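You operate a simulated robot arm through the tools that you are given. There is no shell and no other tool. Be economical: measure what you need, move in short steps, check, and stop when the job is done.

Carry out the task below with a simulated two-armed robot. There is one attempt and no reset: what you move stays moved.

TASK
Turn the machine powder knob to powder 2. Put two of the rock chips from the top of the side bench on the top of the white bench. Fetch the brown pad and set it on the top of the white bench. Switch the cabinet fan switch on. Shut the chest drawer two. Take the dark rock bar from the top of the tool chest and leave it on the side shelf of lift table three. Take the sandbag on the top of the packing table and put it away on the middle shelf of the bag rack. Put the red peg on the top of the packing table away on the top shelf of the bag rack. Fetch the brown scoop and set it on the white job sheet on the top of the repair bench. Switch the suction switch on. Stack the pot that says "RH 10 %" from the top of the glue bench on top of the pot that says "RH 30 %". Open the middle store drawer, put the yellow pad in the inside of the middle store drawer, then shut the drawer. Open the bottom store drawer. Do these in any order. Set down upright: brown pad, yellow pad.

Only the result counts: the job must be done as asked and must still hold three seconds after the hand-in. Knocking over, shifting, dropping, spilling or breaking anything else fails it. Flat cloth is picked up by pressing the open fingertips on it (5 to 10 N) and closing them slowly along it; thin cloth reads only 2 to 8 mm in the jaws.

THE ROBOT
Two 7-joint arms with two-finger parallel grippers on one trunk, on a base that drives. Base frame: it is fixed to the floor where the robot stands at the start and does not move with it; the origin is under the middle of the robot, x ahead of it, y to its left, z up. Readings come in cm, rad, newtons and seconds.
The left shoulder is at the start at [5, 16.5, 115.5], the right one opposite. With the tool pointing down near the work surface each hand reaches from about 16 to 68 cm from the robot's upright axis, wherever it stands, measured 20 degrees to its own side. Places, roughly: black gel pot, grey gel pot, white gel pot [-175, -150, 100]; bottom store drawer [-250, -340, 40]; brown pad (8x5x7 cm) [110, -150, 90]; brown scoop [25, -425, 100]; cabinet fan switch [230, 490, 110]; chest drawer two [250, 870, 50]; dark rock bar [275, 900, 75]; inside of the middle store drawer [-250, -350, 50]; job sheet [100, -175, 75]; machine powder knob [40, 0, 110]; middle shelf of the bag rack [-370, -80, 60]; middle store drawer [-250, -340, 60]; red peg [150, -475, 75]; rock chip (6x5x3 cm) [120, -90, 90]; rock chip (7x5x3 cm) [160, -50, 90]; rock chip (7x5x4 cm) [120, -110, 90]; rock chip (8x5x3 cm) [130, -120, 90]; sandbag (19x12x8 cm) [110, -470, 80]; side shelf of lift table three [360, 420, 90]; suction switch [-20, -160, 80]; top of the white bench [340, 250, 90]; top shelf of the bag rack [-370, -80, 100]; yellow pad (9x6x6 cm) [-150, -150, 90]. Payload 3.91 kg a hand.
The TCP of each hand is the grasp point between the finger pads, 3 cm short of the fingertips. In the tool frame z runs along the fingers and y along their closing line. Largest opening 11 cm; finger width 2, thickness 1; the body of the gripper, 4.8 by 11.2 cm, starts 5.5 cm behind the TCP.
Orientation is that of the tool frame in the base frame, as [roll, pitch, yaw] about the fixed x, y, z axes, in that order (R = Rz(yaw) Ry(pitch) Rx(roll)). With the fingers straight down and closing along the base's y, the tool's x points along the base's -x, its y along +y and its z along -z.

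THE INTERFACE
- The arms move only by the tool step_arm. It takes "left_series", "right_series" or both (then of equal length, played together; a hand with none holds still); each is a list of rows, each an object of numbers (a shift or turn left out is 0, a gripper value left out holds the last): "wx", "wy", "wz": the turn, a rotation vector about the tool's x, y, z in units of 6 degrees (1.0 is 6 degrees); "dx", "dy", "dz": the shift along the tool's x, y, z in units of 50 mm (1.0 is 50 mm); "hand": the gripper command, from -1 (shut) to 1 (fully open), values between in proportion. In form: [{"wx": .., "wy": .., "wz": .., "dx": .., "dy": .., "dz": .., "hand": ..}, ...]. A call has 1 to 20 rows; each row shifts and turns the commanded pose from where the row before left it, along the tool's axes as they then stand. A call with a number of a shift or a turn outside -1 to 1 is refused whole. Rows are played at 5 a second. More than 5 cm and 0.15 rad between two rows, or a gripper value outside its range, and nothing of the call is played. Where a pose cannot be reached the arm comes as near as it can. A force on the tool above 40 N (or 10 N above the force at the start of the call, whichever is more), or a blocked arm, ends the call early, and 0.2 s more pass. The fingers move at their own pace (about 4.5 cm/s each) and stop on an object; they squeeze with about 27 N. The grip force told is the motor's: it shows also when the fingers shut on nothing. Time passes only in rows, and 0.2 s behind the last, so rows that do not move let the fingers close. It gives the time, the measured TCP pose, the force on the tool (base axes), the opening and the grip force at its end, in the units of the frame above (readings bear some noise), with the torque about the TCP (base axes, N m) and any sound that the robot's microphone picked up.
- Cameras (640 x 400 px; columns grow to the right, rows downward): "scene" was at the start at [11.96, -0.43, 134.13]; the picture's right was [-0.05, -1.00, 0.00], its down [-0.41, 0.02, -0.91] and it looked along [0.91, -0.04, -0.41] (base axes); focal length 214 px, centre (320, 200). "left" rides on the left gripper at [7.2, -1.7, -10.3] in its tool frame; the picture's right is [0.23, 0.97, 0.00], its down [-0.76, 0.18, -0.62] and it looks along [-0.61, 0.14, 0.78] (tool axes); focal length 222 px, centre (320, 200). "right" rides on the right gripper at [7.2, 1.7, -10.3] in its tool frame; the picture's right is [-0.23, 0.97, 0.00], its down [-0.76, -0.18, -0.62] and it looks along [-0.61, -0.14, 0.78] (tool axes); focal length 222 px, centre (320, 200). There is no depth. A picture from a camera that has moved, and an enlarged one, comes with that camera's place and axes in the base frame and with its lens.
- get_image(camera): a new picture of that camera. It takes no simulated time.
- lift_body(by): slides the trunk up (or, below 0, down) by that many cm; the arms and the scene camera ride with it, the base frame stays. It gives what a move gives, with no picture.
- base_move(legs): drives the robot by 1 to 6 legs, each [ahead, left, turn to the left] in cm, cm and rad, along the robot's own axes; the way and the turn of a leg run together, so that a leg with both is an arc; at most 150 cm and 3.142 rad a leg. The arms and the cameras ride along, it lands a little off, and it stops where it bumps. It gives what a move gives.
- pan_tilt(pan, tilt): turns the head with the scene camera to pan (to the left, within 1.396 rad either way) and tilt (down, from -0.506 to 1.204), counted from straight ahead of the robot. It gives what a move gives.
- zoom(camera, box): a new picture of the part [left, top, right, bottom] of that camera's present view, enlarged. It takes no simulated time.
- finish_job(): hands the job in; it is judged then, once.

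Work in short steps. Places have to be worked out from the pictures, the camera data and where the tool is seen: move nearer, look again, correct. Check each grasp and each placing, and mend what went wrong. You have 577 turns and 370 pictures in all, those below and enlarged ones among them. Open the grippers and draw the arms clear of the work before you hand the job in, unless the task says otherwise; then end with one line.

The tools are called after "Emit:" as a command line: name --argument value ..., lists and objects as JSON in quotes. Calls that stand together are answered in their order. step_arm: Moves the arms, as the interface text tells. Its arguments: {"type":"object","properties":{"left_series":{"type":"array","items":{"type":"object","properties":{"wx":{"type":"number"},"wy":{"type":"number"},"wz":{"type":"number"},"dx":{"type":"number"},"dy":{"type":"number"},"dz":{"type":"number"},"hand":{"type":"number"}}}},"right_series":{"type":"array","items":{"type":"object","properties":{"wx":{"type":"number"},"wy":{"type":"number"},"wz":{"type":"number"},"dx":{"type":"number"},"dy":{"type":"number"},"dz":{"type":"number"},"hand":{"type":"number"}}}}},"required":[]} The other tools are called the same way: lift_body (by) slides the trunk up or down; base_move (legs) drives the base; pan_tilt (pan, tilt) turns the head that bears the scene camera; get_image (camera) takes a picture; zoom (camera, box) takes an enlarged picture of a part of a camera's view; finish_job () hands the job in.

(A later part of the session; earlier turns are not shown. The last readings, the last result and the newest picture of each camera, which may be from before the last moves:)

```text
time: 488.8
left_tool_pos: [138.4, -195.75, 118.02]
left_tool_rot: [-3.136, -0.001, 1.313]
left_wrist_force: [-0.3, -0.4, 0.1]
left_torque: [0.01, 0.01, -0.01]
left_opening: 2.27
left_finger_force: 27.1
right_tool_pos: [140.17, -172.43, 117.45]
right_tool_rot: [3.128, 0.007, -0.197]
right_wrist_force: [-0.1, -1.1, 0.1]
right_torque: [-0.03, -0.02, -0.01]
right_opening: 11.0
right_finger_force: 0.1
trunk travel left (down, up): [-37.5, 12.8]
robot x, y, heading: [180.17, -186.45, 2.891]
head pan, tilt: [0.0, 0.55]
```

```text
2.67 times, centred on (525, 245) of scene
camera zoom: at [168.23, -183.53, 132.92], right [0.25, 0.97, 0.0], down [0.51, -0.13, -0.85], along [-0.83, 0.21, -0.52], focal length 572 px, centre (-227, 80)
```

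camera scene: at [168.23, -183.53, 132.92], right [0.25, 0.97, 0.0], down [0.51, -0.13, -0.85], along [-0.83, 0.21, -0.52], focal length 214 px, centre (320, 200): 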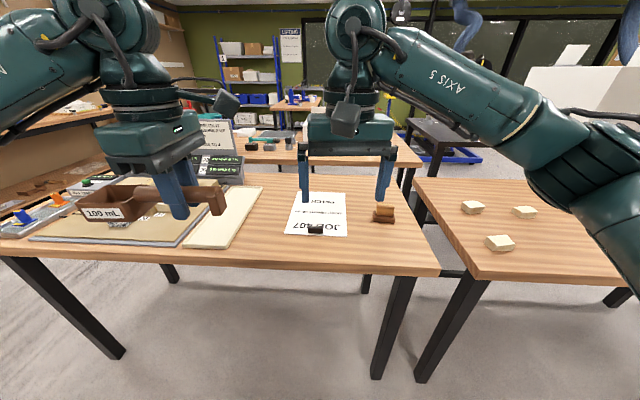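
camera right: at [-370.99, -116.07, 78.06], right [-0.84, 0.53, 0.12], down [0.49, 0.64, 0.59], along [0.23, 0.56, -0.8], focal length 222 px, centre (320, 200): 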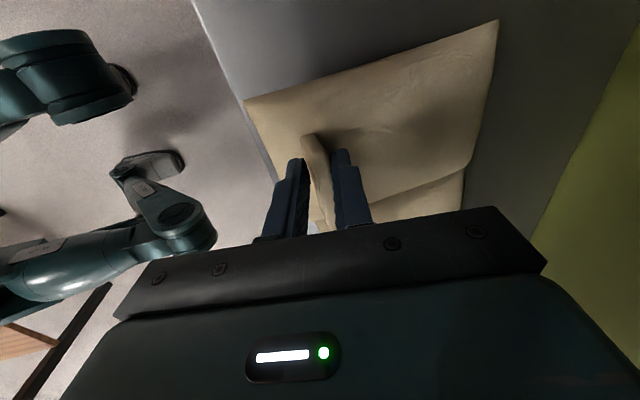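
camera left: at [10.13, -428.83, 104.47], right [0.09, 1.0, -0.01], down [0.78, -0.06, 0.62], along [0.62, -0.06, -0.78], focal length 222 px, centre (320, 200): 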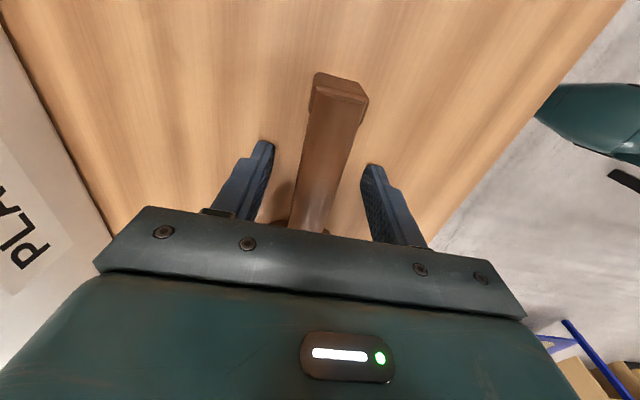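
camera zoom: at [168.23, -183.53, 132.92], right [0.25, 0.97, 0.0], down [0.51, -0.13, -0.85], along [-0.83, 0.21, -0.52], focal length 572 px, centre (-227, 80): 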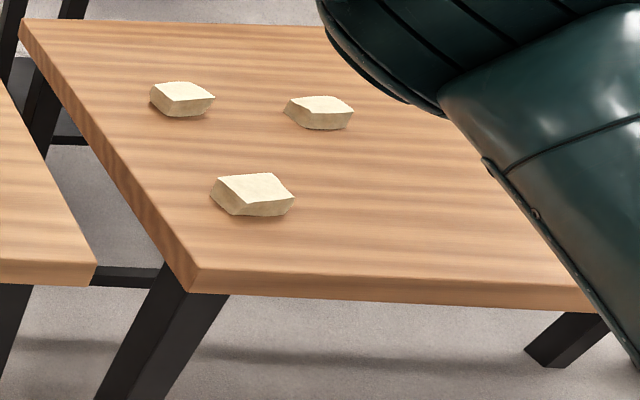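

Sheet is in front; a dark clip sits at its near edge. Driving 18 cm closer and looking with the left hand camera.

Emit:
base_move --legs '[[18, 0, -0.05]]'

Emit:
pan_tilt --pan 0 --tilt 0.75

Emit:
get_image --camera "scene"

Emit:
get_image --camera "left"

```text
time: 490.3
left_tool_pos: [120.57, -188.8, 118.01]
left_tool_rot: [-3.135, -0.001, 1.268]
left_wrist_force: [-0.2, -0.6, -0.7]
left_torque: [0.04, 0.0, 0.01]
left_opening: 2.31
left_finger_force: 27.2
right_tool_pos: [123.62, -165.62, 117.5]
right_tool_rot: [3.126, 0.007, -0.243]
right_wrist_force: [0.0, 0.0, -0.5]
right_torque: [0.0, -0.01, 0.02]
right_opening: 10.99
right_finger_force: 0.0
trunk travel left (down, up): [-37.5, 12.8]
robot x, y, heading: [162.5, -181.64, 2.844]
head pan, tilt: [0.0, 0.55]
```

```text
time: 491.0
left_tool_pos: [120.63, -188.77, 118.12]
left_tool_rot: [-3.137, -0.002, 1.267]
left_wrist_force: [0.4, 1.3, -0.7]
left_torque: [0.05, -0.04, 0.0]
left_opening: 2.31
left_finger_force: 27.2
right_tool_pos: [123.46, -165.71, 117.5]
right_tool_rot: [3.128, 0.007, -0.242]
right_wrist_force: [0.1, 0.5, 0.5]
right_torque: [0.0, 0.0, 0.02]
right_opening: 11.01
right_finger_force: 0.0
trunk travel left (down, up): [-37.5, 12.8]
robot x, y, heading: [162.87, -181.8, 2.839]
head pan, tilt: [0.0, 0.75]
```

```text
174 pictures are left
camera scene: at [151.65, -178.28, 131.19], right [0.29, 0.96, 0.0], down [0.65, -0.2, -0.73], along [-0.7, 0.22, -0.68], focal length 214 px, centre (320, 200)
```

scene: 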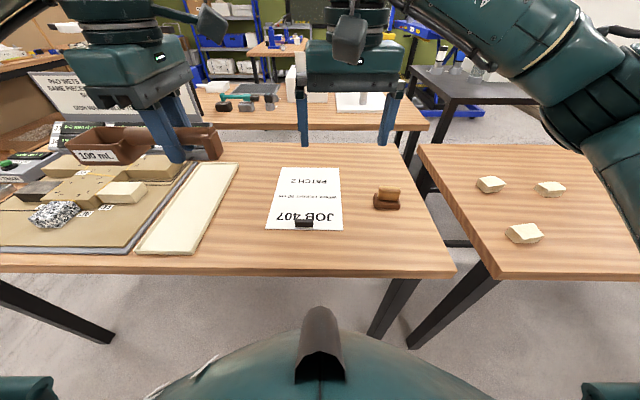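

```text
173 pictures are left
camera left: at [121.28, -181.33, 128.43], right [1.0, -0.07, -0.01], down [-0.05, -0.78, 0.62], along [-0.05, -0.62, -0.78], focal length 222 px, centre (320, 200)
```

left: 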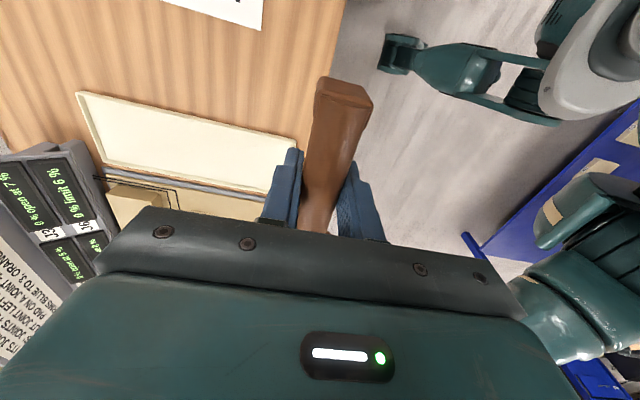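

Sheet spans ~(114,-171)→(86,-161), A4-size. Moving the right hand aside and the scoop over the sheet.

Emit:
step_arm --right_series '[{"dy": -0.8}, {"dy": -0.8}, {"dy": -0.8}, {"dy": -0.6, "dx": 0.6}]'

Emit:
step_arm --left_series '[{"dx": 0.458, "dy": -0.63, "dz": 0.2}, {"dx": 0.458, "dy": -0.63, "dz": 0.2}, {"dx": 0.458, "dy": -0.63, "dz": 0.2}, {"dx": 0.458, "dy": -0.63, "dz": 0.2}, {"dx": 0.458, "dy": -0.63, "dz": 0.3}, {"dx": 0.458, "dy": -0.63, "dz": 0.4}, {"dx": 0.458, "dy": -0.63, "dz": 0.4}, {"dx": 0.458, "dy": -0.63, "dz": 0.4}]'

Emit:
get_image --camera "scene"

Emit:
get_image --camera "left"

```text
time: 492.0
left_tool_pos: [120.67, -188.78, 118.19]
left_tool_rot: [-3.134, 0.0, 1.267]
left_wrist_force: [-0.3, 0.1, -1.4]
left_torque: [0.05, -0.01, 0.0]
left_opening: 2.29
left_finger_force: 26.8
right_tool_pos: [130.16, -151.54, 117.2]
right_tool_rot: [3.128, 0.008, -0.24]
right_wrist_force: [0.0, 1.0, -0.5]
right_torque: [0.01, 0.0, -0.02]
right_opening: 11.0
right_finger_force: 0.0
trunk travel left (down, up): [-37.5, 12.8]
robot x, y, heading: [162.66, -181.68, 2.842]
head pan, tilt: [0.0, 0.75]
```

```text
time: 493.8
left_tool_pos: [103.31, -165.07, 106.46]
left_tool_rot: [-3.135, -0.002, 1.267]
left_wrist_force: [-0.5, -0.3, -0.9]
left_torque: [0.03, -0.02, 0.01]
left_opening: 2.28
left_finger_force: 27.4
left hand out of reach, approached as far as the arm can: row 8
right_tool_pos: [129.97, -151.72, 117.28]
right_tool_rot: [3.128, 0.007, -0.242]
right_wrist_force: [-0.2, -0.1, -0.2]
right_torque: [0.04, -0.02, 0.0]
right_opening: 10.99
right_finger_force: 0.0
trunk travel left (down, up): [-37.5, 12.8]
robot x, y, heading: [162.59, -181.46, 2.84]
head pan, tilt: [0.0, 0.75]
```

```text
172 pictures are left
camera scene: at [151.56, -178.38, 131.17], right [0.29, 0.96, 0.0], down [0.65, -0.2, -0.73], along [-0.7, 0.22, -0.68], focal length 214 px, centre (320, 200)
```

scene: 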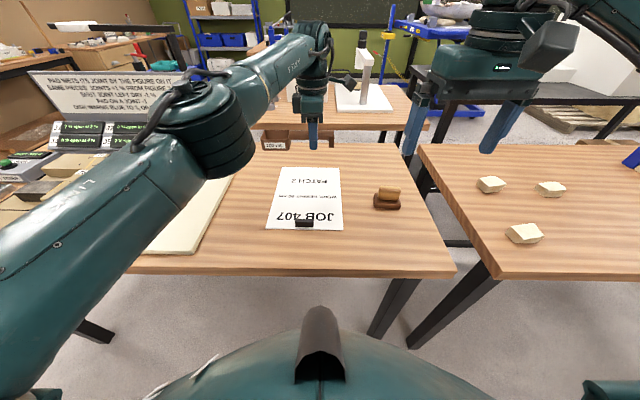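

```text
171 pictures are left
camera left: at [103.84, -157.69, 116.85], right [1.0, -0.08, -0.01], down [-0.06, -0.78, 0.62], along [-0.05, -0.62, -0.78], focal length 222 px, centre (320, 200)
```

left: 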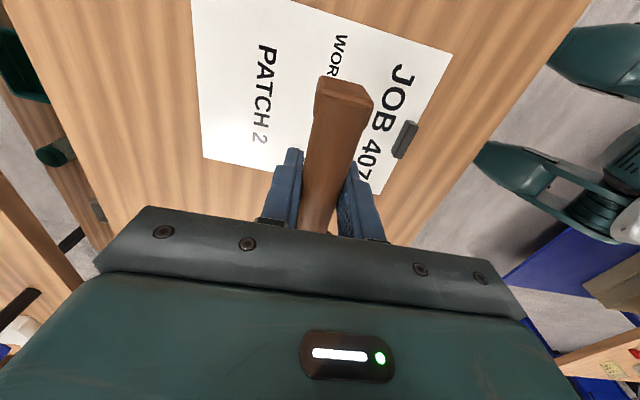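

The scoop will land in the sheet's middle. Shift 1 cm right and descend.

Emit:
step_arm --left_series '[{"dx": 0.2, "dz": 0.5}, {"dz": 0.7}, {"dz": 0.7}, {"dz": 0.5}, {"dz": 0.3}]'

Emit:
get_image --camera "left"

Emit:
zoom --camera "scene" --box '[220, 110, 420, 250]'

```text
time: 495.0
left_tool_pos: [103.41, -163.89, 93.08]
left_tool_rot: [-3.134, 0.0, 1.265]
left_wrist_force: [0.1, -0.4, 0.1]
left_torque: [0.03, -0.01, 0.0]
left_opening: 2.28
left_finger_force: 26.9
right_tool_pos: [130.09, -151.7, 117.17]
right_tool_rot: [3.128, 0.007, -0.243]
right_wrist_force: [0.9, -0.1, -0.6]
right_torque: [-0.01, 0.02, -0.01]
right_opening: 10.97
right_finger_force: 0.1
trunk travel left (down, up): [-37.5, 12.8]
robot x, y, heading: [162.58, -181.49, 2.845]
head pan, tilt: [0.0, 0.75]
```

```text
170 pictures are left
camera left: at [104.18, -156.47, 103.43], right [1.0, -0.07, -0.01], down [-0.05, -0.78, 0.62], along [-0.05, -0.62, -0.78], focal length 222 px, centre (320, 200)
```

left: 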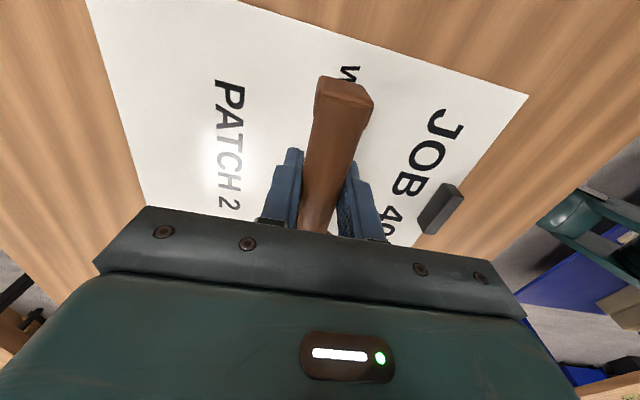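

```text
2.86 times, centred on (320, 180) of scene
camera zoom: at [151.64, -178.27, 131.18], right [0.29, 0.96, 0.0], down [0.65, -0.2, -0.73], along [-0.7, 0.22, -0.68], focal length 613 px, centre (320, 257)
```

zoom: 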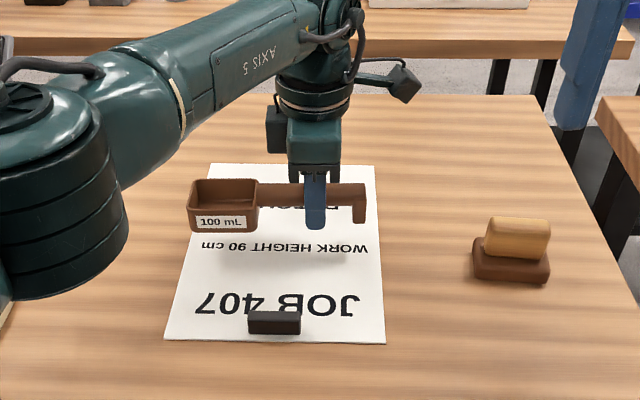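

Well centred over the sheet. Lowering slowly to contact.

Emit:
step_arm --left_series '[{"dz": 0.2}, {"dz": 0.2}, {"dz": 0.12}, {"dz": 0.1}, {"dz": 0.1}, {"dz": 0.1}, {"dz": 0.1}, {"dz": 0.1}, {"dz": 0.1}, {"dz": 0.1}]'

```text
time: 496.9
left_tool_pos: [103.46, -163.98, 89.33]
left_tool_rot: [-3.122, -0.002, 1.265]
left_wrist_force: [3.8, -2.7, 15.0]
left_torque: [-0.37, -0.33, 0.03]
left_opening: 2.28
left_finger_force: 26.9
left hand out of reach, approached as far as the arm can: row 8
right_tool_pos: [130.22, -151.66, 117.28]
right_tool_rot: [3.128, 0.009, -0.242]
right_wrist_force: [-0.4, -0.5, 0.0]
right_torque: [0.01, -0.03, -0.01]
right_opening: 10.99
right_finger_force: 0.0
trunk travel left (down, up): [-37.5, 12.8]
robot x, y, heading: [162.73, -181.97, 2.841]
head pan, tilt: [0.0, 0.75]
stopped in row 9 (left hand): the force on the tool passed its limit (the readings are from after the stop); the commanded pose is now the measured one
```

Contact. Easing, releasing and rising.

Emit:
step_arm --left_series '[{"dz": -0.04}, {"hand": -0.3}, {}, {}, {"dz": -0.4}, {"dz": -0.8}, {"dz": -0.8}, {"dz": -0.8}, {"dz": -0.8}]'

Emit:
zoom --camera "scene" --box '[220, 110, 420, 250]'

```text
time: 498.9
left_tool_pos: [103.74, -164.44, 107.12]
left_tool_rot: [-3.124, -0.004, 1.266]
left_wrist_force: [0.4, 0.3, -0.5]
left_torque: [-0.01, -0.01, -0.02]
left_opening: 3.82
left_finger_force: 0.1
left hand out of reach, approached as far as the arm can: row 9
right_tool_pos: [130.19, -151.69, 117.3]
right_tool_rot: [3.127, 0.009, -0.242]
right_wrist_force: [-0.1, 0.6, 0.3]
right_torque: [0.05, 0.01, -0.02]
right_opening: 10.99
right_finger_force: 0.2
trunk travel left (down, up): [-37.5, 12.8]
robot x, y, heading: [162.63, -181.5, 2.841]
head pan, tilt: [0.0, 0.75]
```

```text
2.86 times, centred on (320, 180) of scene
camera zoom: at [151.68, -178.29, 131.18], right [0.29, 0.96, 0.0], down [0.65, -0.2, -0.73], along [-0.7, 0.22, -0.68], focal length 613 px, centre (320, 257)
```

zoom: 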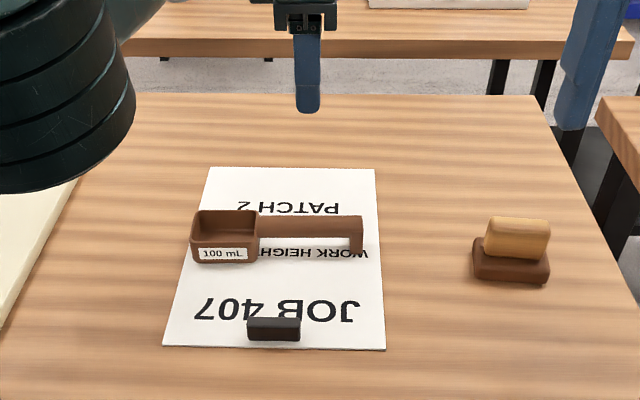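

Scoop done. Next the brown pad (left hand, jaws already along depth) and a chip (right hand). Shifting the base 40 cm right.

Emit:
base_move --legs '[[0, -40, 0]]'

Emit:
get_image --camera "scene"

Emit:
get_image --camera "left"

Emit:
get_image --camera "right"

```text
time: 501.5
left_tool_pos: [115.73, -125.04, 107.15]
left_tool_rot: [-3.125, -0.003, 1.267]
left_wrist_force: [0.0, 0.9, 1.0]
left_torque: [-0.03, 0.0, 0.02]
left_opening: 3.85
left_finger_force: 0.0
right_tool_pos: [142.18, -112.13, 117.33]
right_tool_rot: [3.128, 0.006, -0.24]
right_wrist_force: [0.2, -0.5, -0.6]
right_torque: [0.01, 0.0, -0.01]
right_opening: 11.02
right_finger_force: 0.1
trunk travel left (down, up): [-37.5, 12.8]
robot x, y, heading: [174.66, -141.53, 2.841]
head pan, tilt: [0.0, 0.75]
```

```text
167 pictures are left
camera scene: at [163.81, -138.73, 131.18], right [0.29, 0.96, 0.0], down [0.65, -0.2, -0.73], along [-0.7, 0.21, -0.68], focal length 214 px, centre (320, 200)
```

scene: 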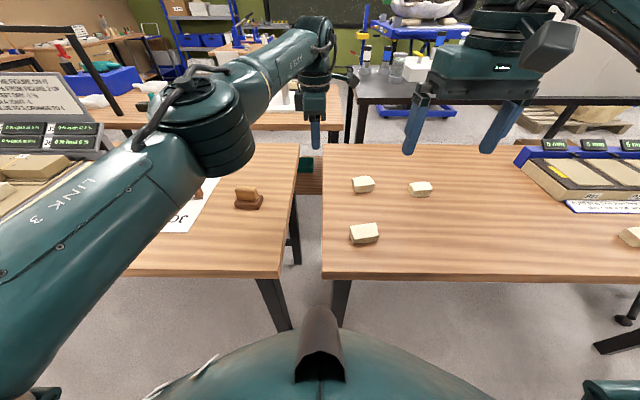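

```text
166 pictures are left
camera left: at [116.44, -117.64, 117.52], right [1.0, -0.07, -0.01], down [-0.05, -0.78, 0.62], along [-0.06, -0.62, -0.79], focal length 222 px, centre (320, 200)
```

left: 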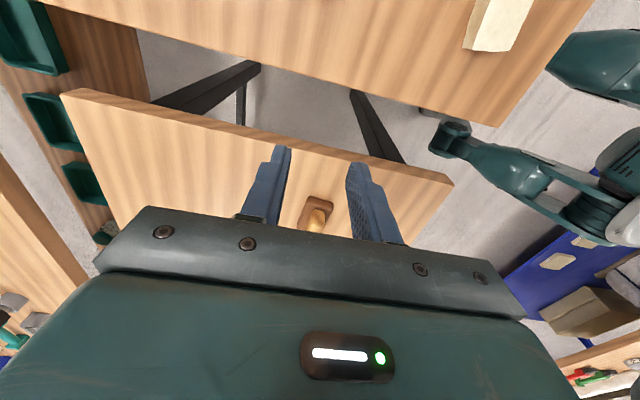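

```text
165 pictures are left
camera right: at [148.93, -115.23, 127.49], right [-0.45, -0.89, 0.02], down [-0.69, 0.36, 0.63], along [-0.56, 0.27, -0.78], focal length 222 px, centre (320, 200)
```

right: 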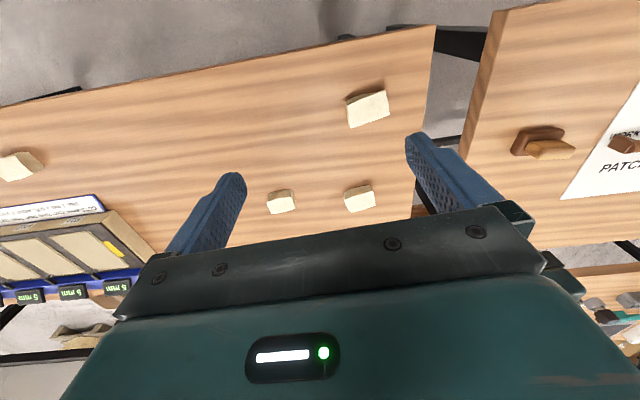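

Pad ≈(113.4,-145.6). Moving left hand above it; the chip nearest is ≈(134.6,-118).

Emit:
step_arm --left_series '[{"dx": -0.81, "dy": 0.16, "hand": 0.2}, {"dx": -0.81, "dy": 0.16}, {"dx": -0.81, "dy": 0.16}, {"dx": -0.81, "dy": 0.16}, {"dx": -0.81, "dy": 0.16}]'

Emit:
get_image --camera "left"

Emit:
zoom --camera "scene" --box '[180, 100, 320, 230]'

```text
time: 502.7
left_tool_pos: [113.58, -145.47, 107.03]
left_tool_rot: [-3.127, -0.004, 1.265]
left_wrist_force: [0.2, -0.2, -0.2]
left_torque: [0.03, -0.04, 0.0]
left_opening: 6.59
left_finger_force: 0.1
right_tool_pos: [142.18, -112.22, 117.2]
right_tool_rot: [3.129, 0.007, -0.242]
right_wrist_force: [0.8, -1.2, 0.5]
right_torque: [0.02, -0.01, 0.02]
right_opening: 10.98
right_finger_force: 0.0
trunk travel left (down, up): [-37.5, 12.8]
robot x, y, heading: [174.94, -142.4, 2.842]
head pan, tilt: [0.0, 0.75]
```

```text
164 pictures are left
camera left: at [114.35, -138.1, 117.43], right [1.0, -0.07, -0.02], down [-0.05, -0.79, 0.62], along [-0.06, -0.62, -0.79], focal length 222 px, centre (320, 200)
```

left: 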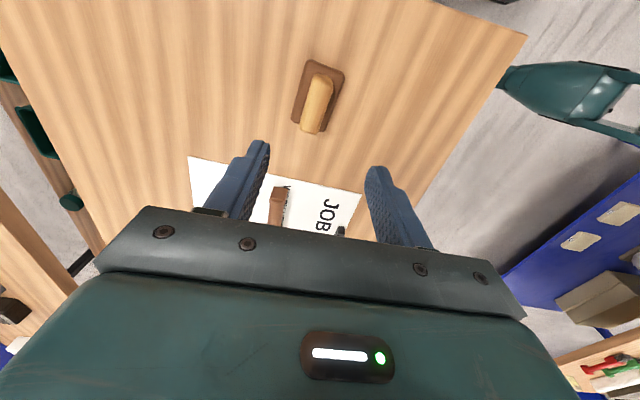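

```text
3.08 times, centred on (250, 165) of scene
camera zoom: at [163.8, -138.85, 131.18], right [0.29, 0.96, 0.0], down [0.65, -0.2, -0.73], along [-0.7, 0.22, -0.68], focal length 660 px, centre (535, 308)
```

zoom: 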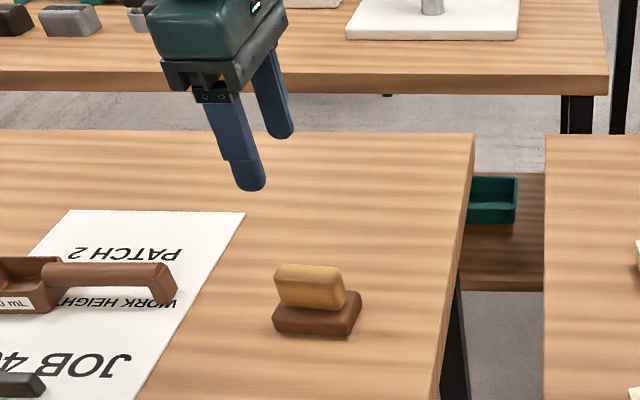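

Aligned with the grip. Descending to z 92.8.

Emit:
step_arm --left_series '[{"dy": -0.12, "dx": 0.08, "dz": 0.5}, {"dz": 0.8}, {"dz": 0.8}, {"dz": 0.5}]'

Emit:
get_image --camera "left"

Emit:
zoom --camera "scene" --box '[180, 130, 320, 260]'

```text
time: 503.7
left_tool_pos: [113.0, -144.99, 94.12]
left_tool_rot: [-3.126, -0.003, 1.269]
left_wrist_force: [0.3, 0.2, -0.4]
left_torque: [0.03, -0.01, 0.03]
left_opening: 6.59
left_finger_force: 0.0
right_tool_pos: [142.19, -111.97, 117.26]
right_tool_rot: [3.128, 0.01, -0.242]
right_wrist_force: [0.7, 0.3, 1.1]
right_torque: [-0.04, -0.02, 0.03]
right_opening: 11.01
right_finger_force: 0.0
trunk travel left (down, up): [-37.5, 12.8]
robot x, y, heading: [174.64, -142.29, 2.842]
head pan, tilt: [0.0, 0.75]
```

```text
162 pictures are left
camera left: at [113.62, -137.62, 104.51], right [1.0, -0.07, -0.01], down [-0.05, -0.78, 0.62], along [-0.06, -0.62, -0.79], focal length 222 px, centre (320, 200)
```

left: 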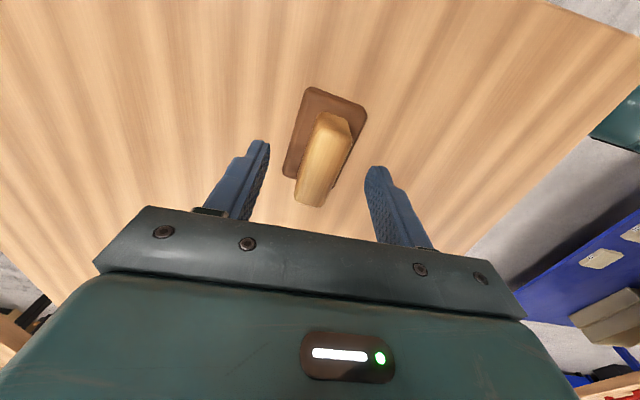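

```text
3.08 times, centred on (250, 195) of scene
camera zoom: at [163.79, -138.78, 131.18], right [0.29, 0.96, 0.0], down [0.65, -0.2, -0.73], along [-0.7, 0.21, -0.68], focal length 660 px, centre (535, 215)
```

zoom: 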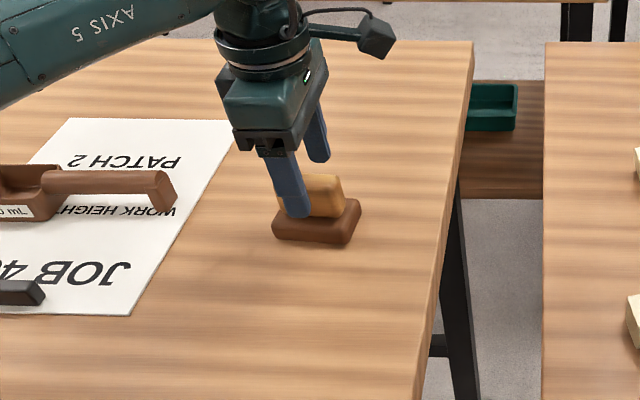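

Grip centred in y, 1.2 cm toward +x. Adjusting, lowering 0.8 cm and closing, then test lift.

Emit:
step_arm --left_series '[{"dx": 0.22, "dz": 0.14}, {"hand": -1}, {}, {}, {}, {"dz": -0.5}, {"dz": -0.5}]'

Emit:
get_image --camera "left"

Emit:
zoom --camera "scene" --box '[180, 130, 320, 260]'

```text
time: 505.3
left_tool_pos: [113.07, -144.0, 98.39]
left_tool_rot: [-3.127, -0.002, 1.268]
left_wrist_force: [0.6, 0.1, -0.4]
left_torque: [0.01, -0.03, -0.01]
left_opening: 2.31
left_finger_force: 27.2
right_tool_pos: [142.21, -112.15, 117.23]
right_tool_rot: [3.128, 0.007, -0.242]
right_wrist_force: [1.1, 0.6, 0.5]
right_torque: [-0.02, 0.01, 0.03]
right_opening: 10.98
right_finger_force: 0.1
trunk travel left (down, up): [-37.5, 12.8]
robot x, y, heading: [174.86, -142.32, 2.842]
head pan, tilt: [0.0, 0.75]
```

```text
160 pictures are left
camera left: at [113.82, -136.56, 108.69], right [1.0, -0.07, -0.01], down [-0.05, -0.78, 0.62], along [-0.06, -0.62, -0.79], focal length 222 px, centre (320, 200)
```

left: 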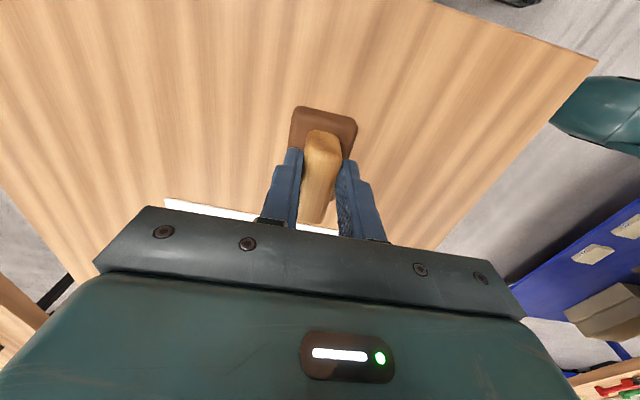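

```text
3.08 times, centred on (250, 195) of scene
camera zoom: at [163.81, -138.77, 131.18], right [0.29, 0.96, 0.0], down [0.65, -0.2, -0.73], along [-0.7, 0.21, -0.68], focal length 660 px, centre (535, 215)
```

zoom: 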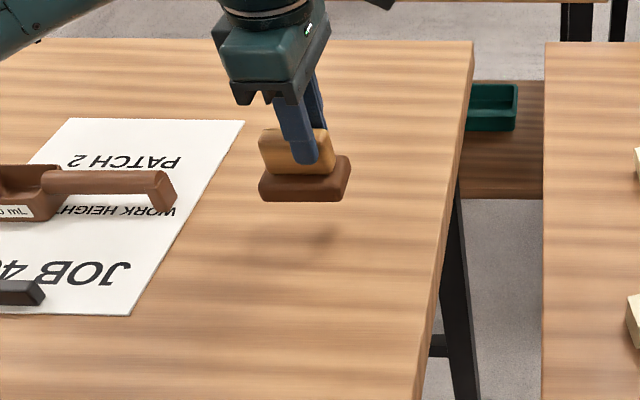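

Pad held. Raising the left arm, and bringing the right hand above chip 1.

Emit:
step_arm --left_series '[{"dz": -0.8}, {"dz": -0.8}, {"dz": -0.8}, {"dz": -0.8, "dy": 0.4}, {"dy": 0.8}]' --right_series '[{"dx": -0.24, "dy": 0.31, "dz": 0.6, "hand": 1}, {"dx": -0.24, "dy": 0.31, "dz": 0.6}, {"dx": -0.24, "dy": 0.31, "dz": 0.6}, {"dx": -0.24, "dy": 0.31, "dz": 0.6}, {"dx": -0.24, "dy": 0.31, "dz": 0.6}]'

Emit:
get_image --camera "right"

```text
time: 506.5
left_tool_pos: [118.99, -146.04, 114.28]
left_tool_rot: [-3.125, -0.004, 1.268]
left_wrist_force: [-0.4, -0.8, -0.7]
left_torque: [0.03, -0.01, 0.01]
left_opening: 2.31
left_finger_force: 27.6
right_tool_pos: [134.51, -118.36, 102.5]
right_tool_rot: [3.13, 0.007, -0.24]
right_wrist_force: [-0.2, -0.1, -0.3]
right_torque: [0.01, 0.02, -0.03]
right_opening: 11.0
right_finger_force: 0.0
trunk travel left (down, up): [-37.5, 12.8]
robot x, y, heading: [174.45, -141.86, 2.846]
head pan, tilt: [0.0, 0.75]
```

```text
158 pictures are left
camera right: at [141.22, -121.53, 112.86], right [-0.45, -0.89, 0.01], down [-0.69, 0.36, 0.63], along [-0.56, 0.27, -0.78], focal length 222 px, centre (320, 200)
```

right: 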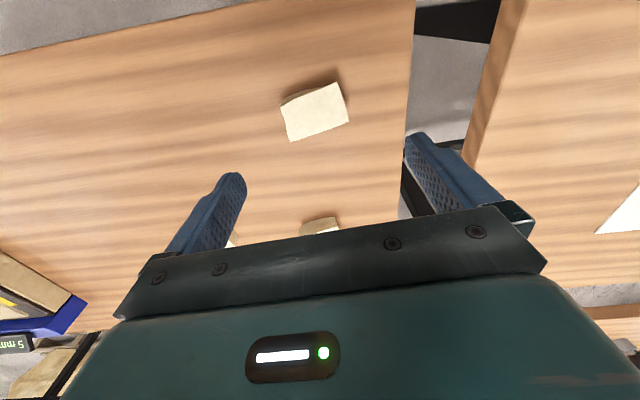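

Chip centred; rotating 7° and descending to z≈90, then closing.

Emit:
step_arm --right_series '[{"wz": -1, "dy": -0.06, "dx": 0.04}, {"dz": 0.8}, {"dz": 0.8}, {"dz": 0.6}, {"dz": 0.3}]'

Emit:
get_image --camera "right"

```text
time: 507.7
left_tool_pos: [119.11, -145.82, 114.13]
left_tool_rot: [-3.127, -0.003, 1.266]
left_wrist_force: [-1.0, 0.1, -1.8]
left_torque: [0.01, 0.03, 0.01]
left_opening: 2.34
left_finger_force: 27.2
right_tool_pos: [134.48, -118.36, 89.97]
right_tool_rot: [3.13, 0.009, -0.135]
right_wrist_force: [0.3, -0.1, 0.3]
right_torque: [0.01, 0.03, 0.01]
right_opening: 11.01
right_finger_force: 0.0
trunk travel left (down, up): [-37.5, 12.8]
robot x, y, heading: [174.54, -141.97, 2.842]
head pan, tilt: [0.0, 0.75]
```

```text
157 pictures are left
camera right: at [141.54, -120.8, 100.05], right [-0.36, -0.93, 0.01], down [-0.72, 0.29, 0.63], along [-0.59, 0.21, -0.78], focal length 222 px, centre (320, 200)
```

right: 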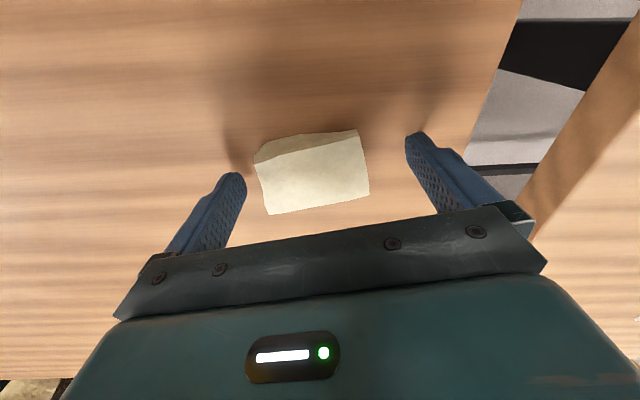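

Straddling. Closing.

Emit:
step_arm --right_series '[{"hand": -1, "dz": 0.06}, {}, {}, {}]'

Emit:
step_arm --right_series '[{"dz": -0.4}, {"dz": -0.6}, {}]'

Emit:
get_image --camera "right"

```text
time: 508.7
left_tool_pos: [118.97, -145.81, 114.18]
left_tool_rot: [-3.126, -0.002, 1.268]
left_wrist_force: [0.9, -0.9, -0.9]
left_torque: [0.0, 0.0, 0.0]
left_opening: 2.31
left_finger_force: 26.9
right_tool_pos: [134.54, -118.37, 89.53]
right_tool_rot: [3.129, 0.008, -0.137]
right_wrist_force: [-0.9, 0.7, 0.0]
right_torque: [0.03, 0.04, 0.01]
right_opening: 6.85
right_finger_force: 26.6
trunk travel left (down, up): [-37.5, 12.8]
robot x, y, heading: [174.73, -142.35, 2.841]
head pan, tilt: [0.0, 0.75]
```

```text
time: 509.5
left_tool_pos: [118.97, -145.91, 114.08]
left_tool_rot: [-3.127, -0.004, 1.267]
left_wrist_force: [-0.5, -0.7, -0.7]
left_torque: [-0.02, -0.01, -0.02]
left_opening: 2.3
left_finger_force: 26.8
right_tool_pos: [134.61, -118.12, 94.66]
right_tool_rot: [3.129, 0.009, -0.135]
right_wrist_force: [-0.4, -0.3, -1.7]
right_torque: [0.02, 0.01, 0.01]
right_opening: 6.85
right_finger_force: 27.0
trunk travel left (down, up): [-37.5, 12.8]
robot x, y, heading: [174.57, -141.76, 2.844]
head pan, tilt: [0.0, 0.75]
```

```text
156 pictures are left
camera right: at [141.61, -120.58, 104.88], right [-0.36, -0.93, 0.01], down [-0.72, 0.29, 0.63], along [-0.59, 0.21, -0.78], focal length 222 px, centre (320, 200)
```

right: 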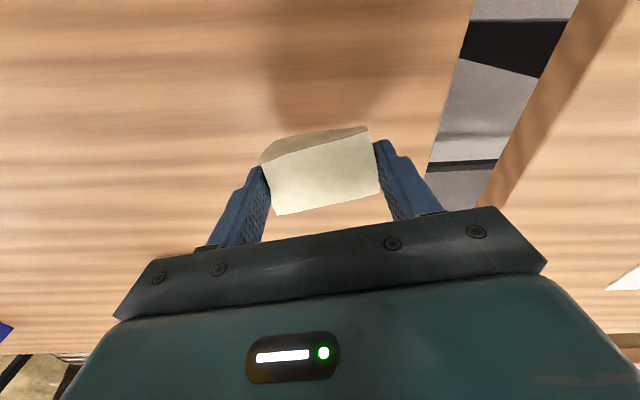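

Chip held. Raising, then turning toward the white bench direction (+x,+y) to look.

Emit:
step_arm --right_series '[{"dz": -0.9}, {"dz": -0.9}, {"dz": -0.9}, {"dz": -0.9}, {"dx": 0.8}]'

Emit:
base_move --legs '[[-14, 0, 0], [0, 0, -1.6]]'

Emit:
pan_tilt --pan -0.2 --tilt 0.25

Emit:
get_image --camera "scene"

```text
time: 510.7
left_tool_pos: [119.03, -145.87, 114.25]
left_tool_rot: [-3.125, -0.002, 1.267]
left_wrist_force: [-0.8, -0.1, -1.4]
left_torque: [0.0, -0.02, 0.01]
left_opening: 2.33
left_finger_force: 27.4
right_tool_pos: [138.98, -118.16, 112.76]
right_tool_rot: [3.129, 0.009, -0.138]
right_wrist_force: [-0.8, -0.6, -1.8]
right_torque: [-0.03, 0.0, 0.01]
right_opening: 6.86
right_finger_force: 26.4
trunk travel left (down, up): [-37.5, 12.8]
robot x, y, heading: [174.59, -142.37, 2.843]
head pan, tilt: [0.0, 0.75]
```

```text
time: 515.9
left_tool_pos: [184.48, -90.48, 114.12]
left_tool_rot: [-3.126, -0.004, -0.302]
left_wrist_force: [-0.5, 0.7, -0.3]
left_torque: [-0.02, 0.01, -0.04]
left_opening: 2.33
left_finger_force: 27.1
right_tool_pos: [212.08, -110.42, 112.78]
right_tool_rot: [3.129, 0.01, -1.709]
right_wrist_force: [0.0, -0.6, -2.5]
right_torque: [0.02, -0.01, -0.01]
right_opening: 6.82
right_finger_force: 27.0
trunk travel left (down, up): [-37.5, 12.8]
robot x, y, heading: [188.19, -146.0, 1.268]
head pan, tilt: [0.0, 0.75]
```

```text
time: 516.8
left_tool_pos: [184.46, -90.4, 114.2]
left_tool_rot: [-3.126, -0.003, -0.306]
left_wrist_force: [0.3, 0.1, -0.9]
left_torque: [0.02, 0.0, 0.0]
left_opening: 2.32
left_finger_force: 26.5
right_tool_pos: [212.07, -110.44, 112.85]
right_tool_rot: [3.13, 0.009, -1.707]
right_wrist_force: [-0.4, 0.6, -2.1]
right_torque: [0.0, 0.02, 0.03]
right_opening: 6.85
right_finger_force: 26.9
trunk travel left (down, up): [-37.5, 12.8]
robot x, y, heading: [188.26, -146.28, 1.272]
head pan, tilt: [-0.201, 0.25]
```

```text
155 pictures are left
camera scene: at [193.27, -135.16, 135.68], right [0.88, -0.48, 0.0], down [-0.12, -0.22, -0.97], along [0.46, 0.85, -0.25], focal length 214 px, centre (320, 200)
```

scene: 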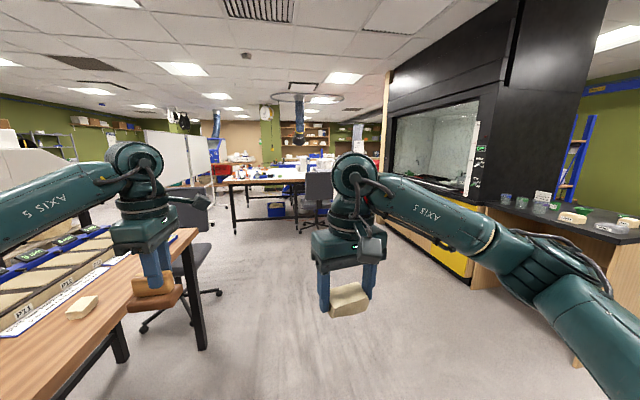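

Aisle ahead is open, with chairs near (164,83) and (360,172). Driving ahead 190 cm and looking again.

Emit:
base_move --legs '[[100, 0, 0], [90, -10, 0]]'

Emit:
pan_tilt --pan 0 --tilt 0.35

Emit:
get_image --camera "scene"

```text
time: 526.4
left_tool_pos: [247.04, 88.63, 114.15]
left_tool_rot: [-3.126, -0.002, -0.276]
left_wrist_force: [-0.3, 0.5, -0.5]
left_torque: [0.02, -0.03, 0.0]
left_opening: 2.31
left_finger_force: 26.9
right_tool_pos: [275.22, 69.61, 112.73]
right_tool_rot: [3.129, 0.009, -1.682]
right_wrist_force: [-0.3, -0.2, -2.0]
right_torque: [0.0, 0.01, 0.0]
right_opening: 6.8
right_finger_force: 27.1
trunk travel left (down, up): [-37.5, 12.8]
robot x, y, heading: [252.17, 33.29, 1.298]
head pan, tilt: [-0.201, 0.25]
```

```text
time: 527.1
left_tool_pos: [246.98, 88.66, 114.19]
left_tool_rot: [-3.125, -0.003, -0.275]
left_wrist_force: [0.2, -0.2, 0.4]
left_torque: [0.04, 0.0, -0.03]
left_opening: 2.32
left_finger_force: 27.0
right_tool_pos: [275.15, 69.59, 112.84]
right_tool_rot: [3.128, 0.01, -1.682]
right_wrist_force: [0.0, -0.1, -2.1]
right_torque: [0.0, -0.03, -0.02]
right_opening: 6.82
right_finger_force: 26.8
trunk travel left (down, up): [-37.5, 12.8]
robot x, y, heading: [252.54, 33.19, 1.297]
head pan, tilt: [0.0, 0.351]
```

```text
154 pictures are left
camera scene: at [255.35, 44.96, 134.75], right [0.96, -0.27, 0.0], down [-0.09, -0.33, -0.94], along [0.25, 0.9, -0.34], focal length 214 px, centre (320, 200)
```

scene: 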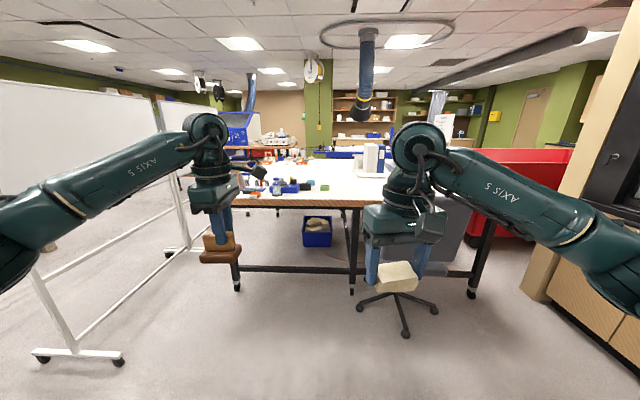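

White bench is ahead, front edge ≈y 160. Zooming to see free space on it.

Emit:
zoom --camera "scene" --box '[220, 130, 480, 290]'

```text
2.46 times, centred on (350, 210) of scene
camera zoom: at [255.35, 44.96, 134.75], right [0.96, -0.27, 0.0], down [-0.09, -0.33, -0.94], along [0.25, 0.9, -0.34], focal length 528 px, centre (246, 175)
```

zoom: 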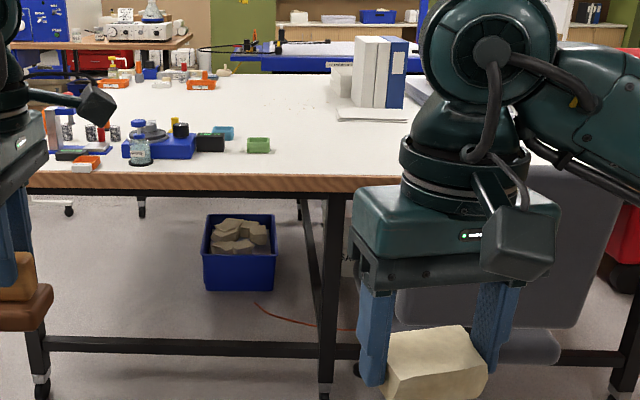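

Free space right of the green box near the front. Driving 78 cm ahead, staying left of the chair.

Emit:
base_move --legs '[[78, -4, 0]]'

Emit:
pan_tilt --pan 0 --tilt 0.65

Emit:
get_image --camera "scene"

Emit:
get_image --camera "right"

```text
time: 531.2
left_tool_pos: [272.13, 161.7, 114.22]
left_tool_rot: [-3.123, -0.004, -0.285]
left_wrist_force: [0.1, 0.0, -1.0]
left_torque: [0.03, 0.0, -0.02]
left_opening: 2.32
left_finger_force: 27.3
right_tool_pos: [300.21, 142.26, 112.8]
right_tool_rot: [3.128, 0.009, -1.687]
right_wrist_force: [-0.4, 0.7, -1.5]
right_torque: [0.0, -0.03, 0.0]
right_opening: 6.81
right_finger_force: 26.8
trunk travel left (down, up): [-37.5, 12.8]
robot x, y, heading: [277.1, 105.96, 1.29]
head pan, tilt: [0.0, 0.351]
```

```text
time: 532.0
left_tool_pos: [272.23, 161.73, 114.2]
left_tool_rot: [-3.125, -0.003, -0.284]
left_wrist_force: [-0.4, -0.5, -0.7]
left_torque: [0.01, 0.01, 0.0]
left_opening: 2.32
left_finger_force: 26.8
right_tool_pos: [300.21, 142.46, 112.74]
right_tool_rot: [3.129, 0.009, -1.687]
right_wrist_force: [0.4, 0.1, -2.0]
right_torque: [0.01, 0.02, -0.01]
right_opening: 6.84
right_finger_force: 27.4
trunk travel left (down, up): [-37.5, 12.8]
robot x, y, heading: [277.08, 106.03, 1.291]
head pan, tilt: [0.0, 0.649]
```

```text
152 pictures are left
camera scene: at [280.08, 117.24, 132.04], right [0.96, -0.28, 0.0], down [-0.17, -0.58, -0.8], along [0.22, 0.77, -0.6], focal length 214 px, centre (320, 200)
```

scene: 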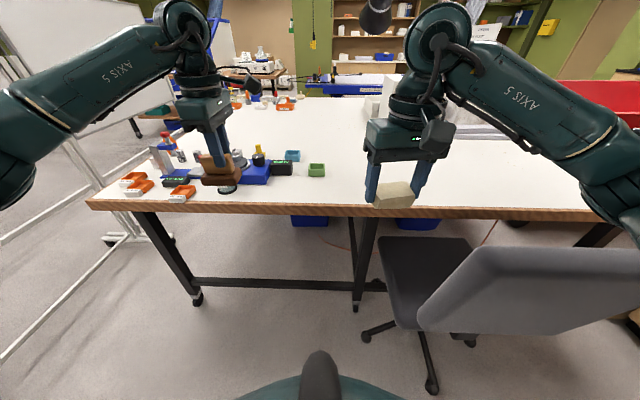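

```text
151 pictures are left
camera right: at [297.86, 135.35, 123.05], right [-0.94, 0.34, 0.01], down [0.27, 0.73, 0.63], along [0.2, 0.59, -0.78], focal length 222 px, centre (320, 200)
```

right: 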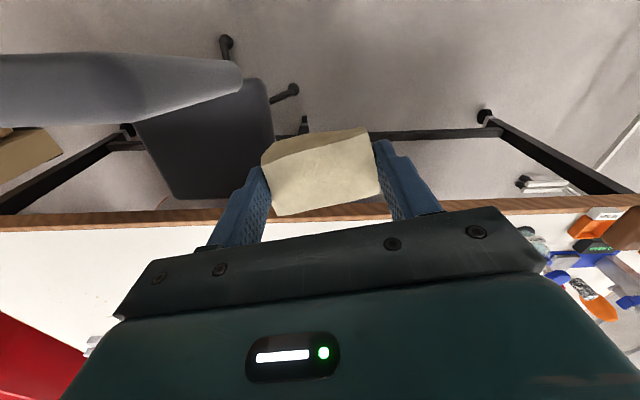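

Advancing 18 cm (slightly left of the chair), then I'll place the chip first.

Emit:
base_move --legs '[[18, 3, 0]]'

Emit:
get_image --camera "scene"

```text
time: 533.5
left_tool_pos: [274.06, 179.3, 114.06]
left_tool_rot: [-3.125, -0.004, -0.28]
left_wrist_force: [-0.4, 0.4, -0.1]
left_torque: [-0.02, 0.03, 0.01]
left_opening: 2.33
left_finger_force: 26.7
right_tool_pos: [302.16, 160.13, 112.76]
right_tool_rot: [3.13, 0.008, -1.686]
right_wrist_force: [-0.1, -0.4, -1.5]
right_torque: [-0.04, 0.01, 0.04]
right_opening: 6.86
right_finger_force: 26.8
trunk travel left (down, up): [-37.5, 12.8]
robot x, y, heading: [279.19, 123.69, 1.296]
head pan, tilt: [0.0, 0.649]
```

```text
150 pictures are left
camera scene: at [282.04, 134.96, 132.03], right [0.96, -0.27, 0.0], down [-0.17, -0.58, -0.8], along [0.22, 0.77, -0.61], focal length 214 px, centre (320, 200)
```

scene: 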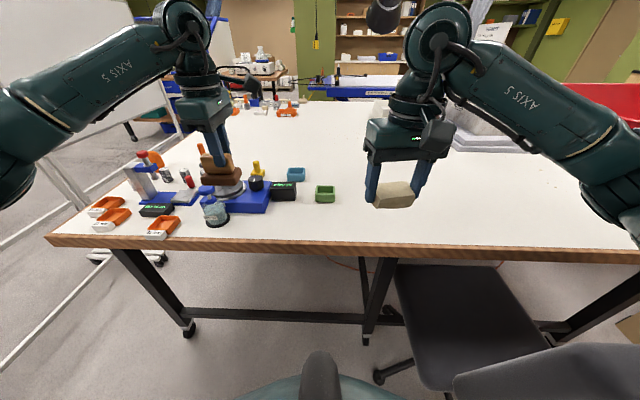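

Table z≈84.4. Advancing 5 cm more and moving the chip over ≈(315.4,178).

Emit:
base_move --legs '[[5, 0, 0]]'

Emit:
step_arm --right_series '[{"dx": -0.477, "dy": -0.343, "dz": 0.2}, {"dx": -0.477, "dy": -0.343, "dz": 0.4}, {"dx": -0.477, "dy": -0.343, "dz": 0.6}, {"dx": -0.477, "dy": -0.343, "dz": 0.6}, {"dx": -0.477, "dy": -0.343, "dz": 0.6}, {"dx": -0.477, "dy": -0.343, "dz": 0.6}, {"dz": 0.6}]'

Emit:
get_image --camera "right"

Emit:
get_image --camera "scene"

```text
time: 534.5
left_tool_pos: [275.39, 184.2, 114.21]
left_tool_rot: [-3.124, -0.004, -0.281]
left_wrist_force: [-0.1, -0.3, -0.1]
left_torque: [-0.01, 0.0, -0.01]
left_opening: 2.31
left_finger_force: 27.1
right_tool_pos: [303.43, 164.97, 112.75]
right_tool_rot: [3.128, 0.009, -1.684]
right_wrist_force: [0.5, 0.5, -1.3]
right_torque: [0.02, 0.01, -0.02]
right_opening: 6.82
right_finger_force: 27.1
trunk travel left (down, up): [-37.5, 12.8]
robot x, y, heading: [280.18, 128.47, 1.302]
head pan, tilt: [0.0, 0.649]
```

```text
time: 536.1
left_tool_pos: [275.35, 184.12, 114.24]
left_tool_rot: [-3.127, -0.003, -0.282]
left_wrist_force: [-0.3, 0.3, -0.1]
left_torque: [-0.02, -0.02, 0.02]
left_opening: 2.3
left_finger_force: 27.2
right_tool_pos: [315.1, 178.23, 94.65]
right_tool_rot: [3.128, 0.008, -1.683]
right_wrist_force: [-0.4, 0.5, -1.7]
right_torque: [0.0, 0.02, 0.03]
right_opening: 6.81
right_finger_force: 27.2
trunk travel left (down, up): [-37.5, 12.8]
robot x, y, heading: [280.35, 128.81, 1.291]
head pan, tilt: [0.0, 0.649]
```

```text
149 pictures are left
camera right: at [312.8, 171.26, 104.95], right [-0.94, 0.34, 0.01], down [0.27, 0.73, 0.63], along [0.2, 0.59, -0.78], focal length 222 px, centre (320, 200)
```

right: 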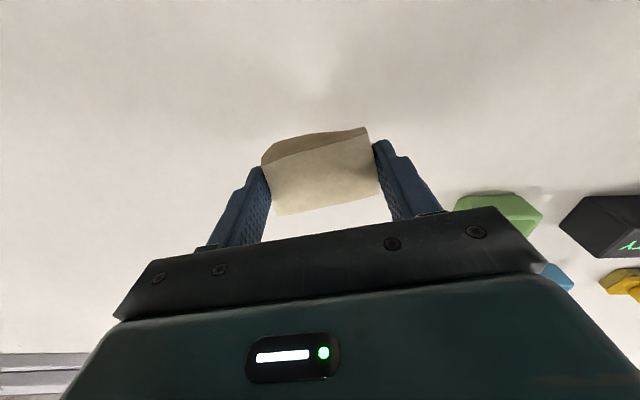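

```text
148 pictures are left
camera scene: at [283.42, 139.71, 132.04], right [0.96, -0.27, 0.0], down [-0.17, -0.58, -0.8], along [0.22, 0.77, -0.6], focal length 214 px, centre (320, 200)
```

scene: 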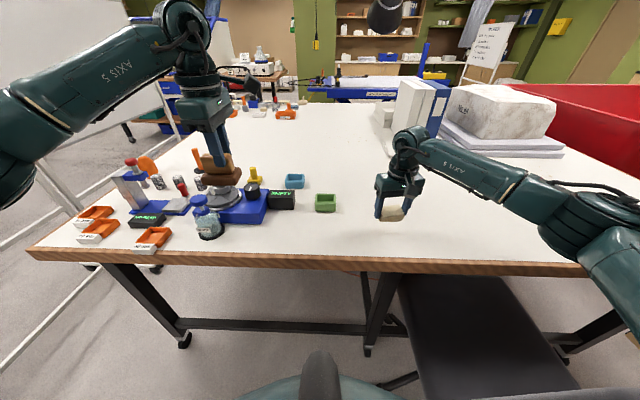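

Over a clear spot. Lowering to contact.

Emit:
step_arm --right_series '[{"dz": 0.5}, {"dz": 0.4}, {"dz": 0.15}, {"dz": 0.1}, {"dz": 0.1}, {"dz": 0.1}, {"dz": 0.1}, {"dz": 0.1}]'

```text
time: 537.5
left_tool_pos: [275.36, 183.89, 114.24]
left_tool_rot: [-3.125, -0.004, -0.281]
left_wrist_force: [0.8, 1.1, -0.8]
left_torque: [0.01, -0.03, 0.0]
left_opening: 2.32
left_finger_force: 26.9
right_tool_pos: [314.99, 178.17, 89.15]
right_tool_rot: [3.127, 0.021, -1.686]
right_wrist_force: [-2.5, -11.3, 17.4]
right_torque: [-0.6, -0.59, -0.46]
right_opening: 6.84
right_finger_force: 27.4
trunk travel left (down, up): [-37.5, 12.8]
robot x, y, heading: [280.42, 128.61, 1.292]
head pan, tilt: [0.0, 0.649]
stopped in row 7 (right hand): the force on the tool passed its limit (the readings are from after the stop); the commanded pose is now the measured one
```

Contact (table ≈86). Easing and releasing.

Emit:
step_arm --right_series '[{"dz": -0.04}, {"hand": 0.6}, {}, {}, {"dz": -0.4}, {"dz": -0.8}, {"dz": -0.8}, {"dz": -0.8}, {"dx": 0.8, "dy": -0.4}, {"dx": 0.8, "dy": -0.4}, {"dx": 0.6}]'

Emit:
get_image --camera "scene"

```text
time: 539.9
left_tool_pos: [275.33, 184.13, 114.25]
left_tool_rot: [-3.126, -0.004, -0.281]
left_wrist_force: [-0.2, -0.9, -0.8]
left_torque: [-0.05, 0.0, -0.04]
left_opening: 2.31
left_finger_force: 26.9
right_tool_pos: [317.94, 166.52, 102.51]
right_tool_rot: [3.13, 0.021, -1.686]
right_wrist_force: [1.0, 0.2, -0.5]
right_torque: [0.01, -0.01, 0.0]
right_opening: 8.79
right_finger_force: 0.0
trunk travel left (down, up): [-37.5, 12.8]
robot x, y, heading: [280.65, 128.42, 1.296]
head pan, tilt: [0.0, 0.649]
```

```text
147 pictures are left
camera scene: at [283.4, 139.65, 132.05], right [0.96, -0.27, 0.0], down [-0.17, -0.58, -0.8], along [0.22, 0.77, -0.6], focal length 214 px, centre (320, 200)
```

scene: 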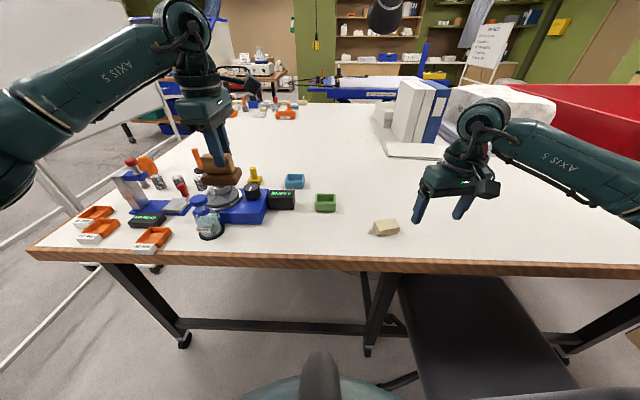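

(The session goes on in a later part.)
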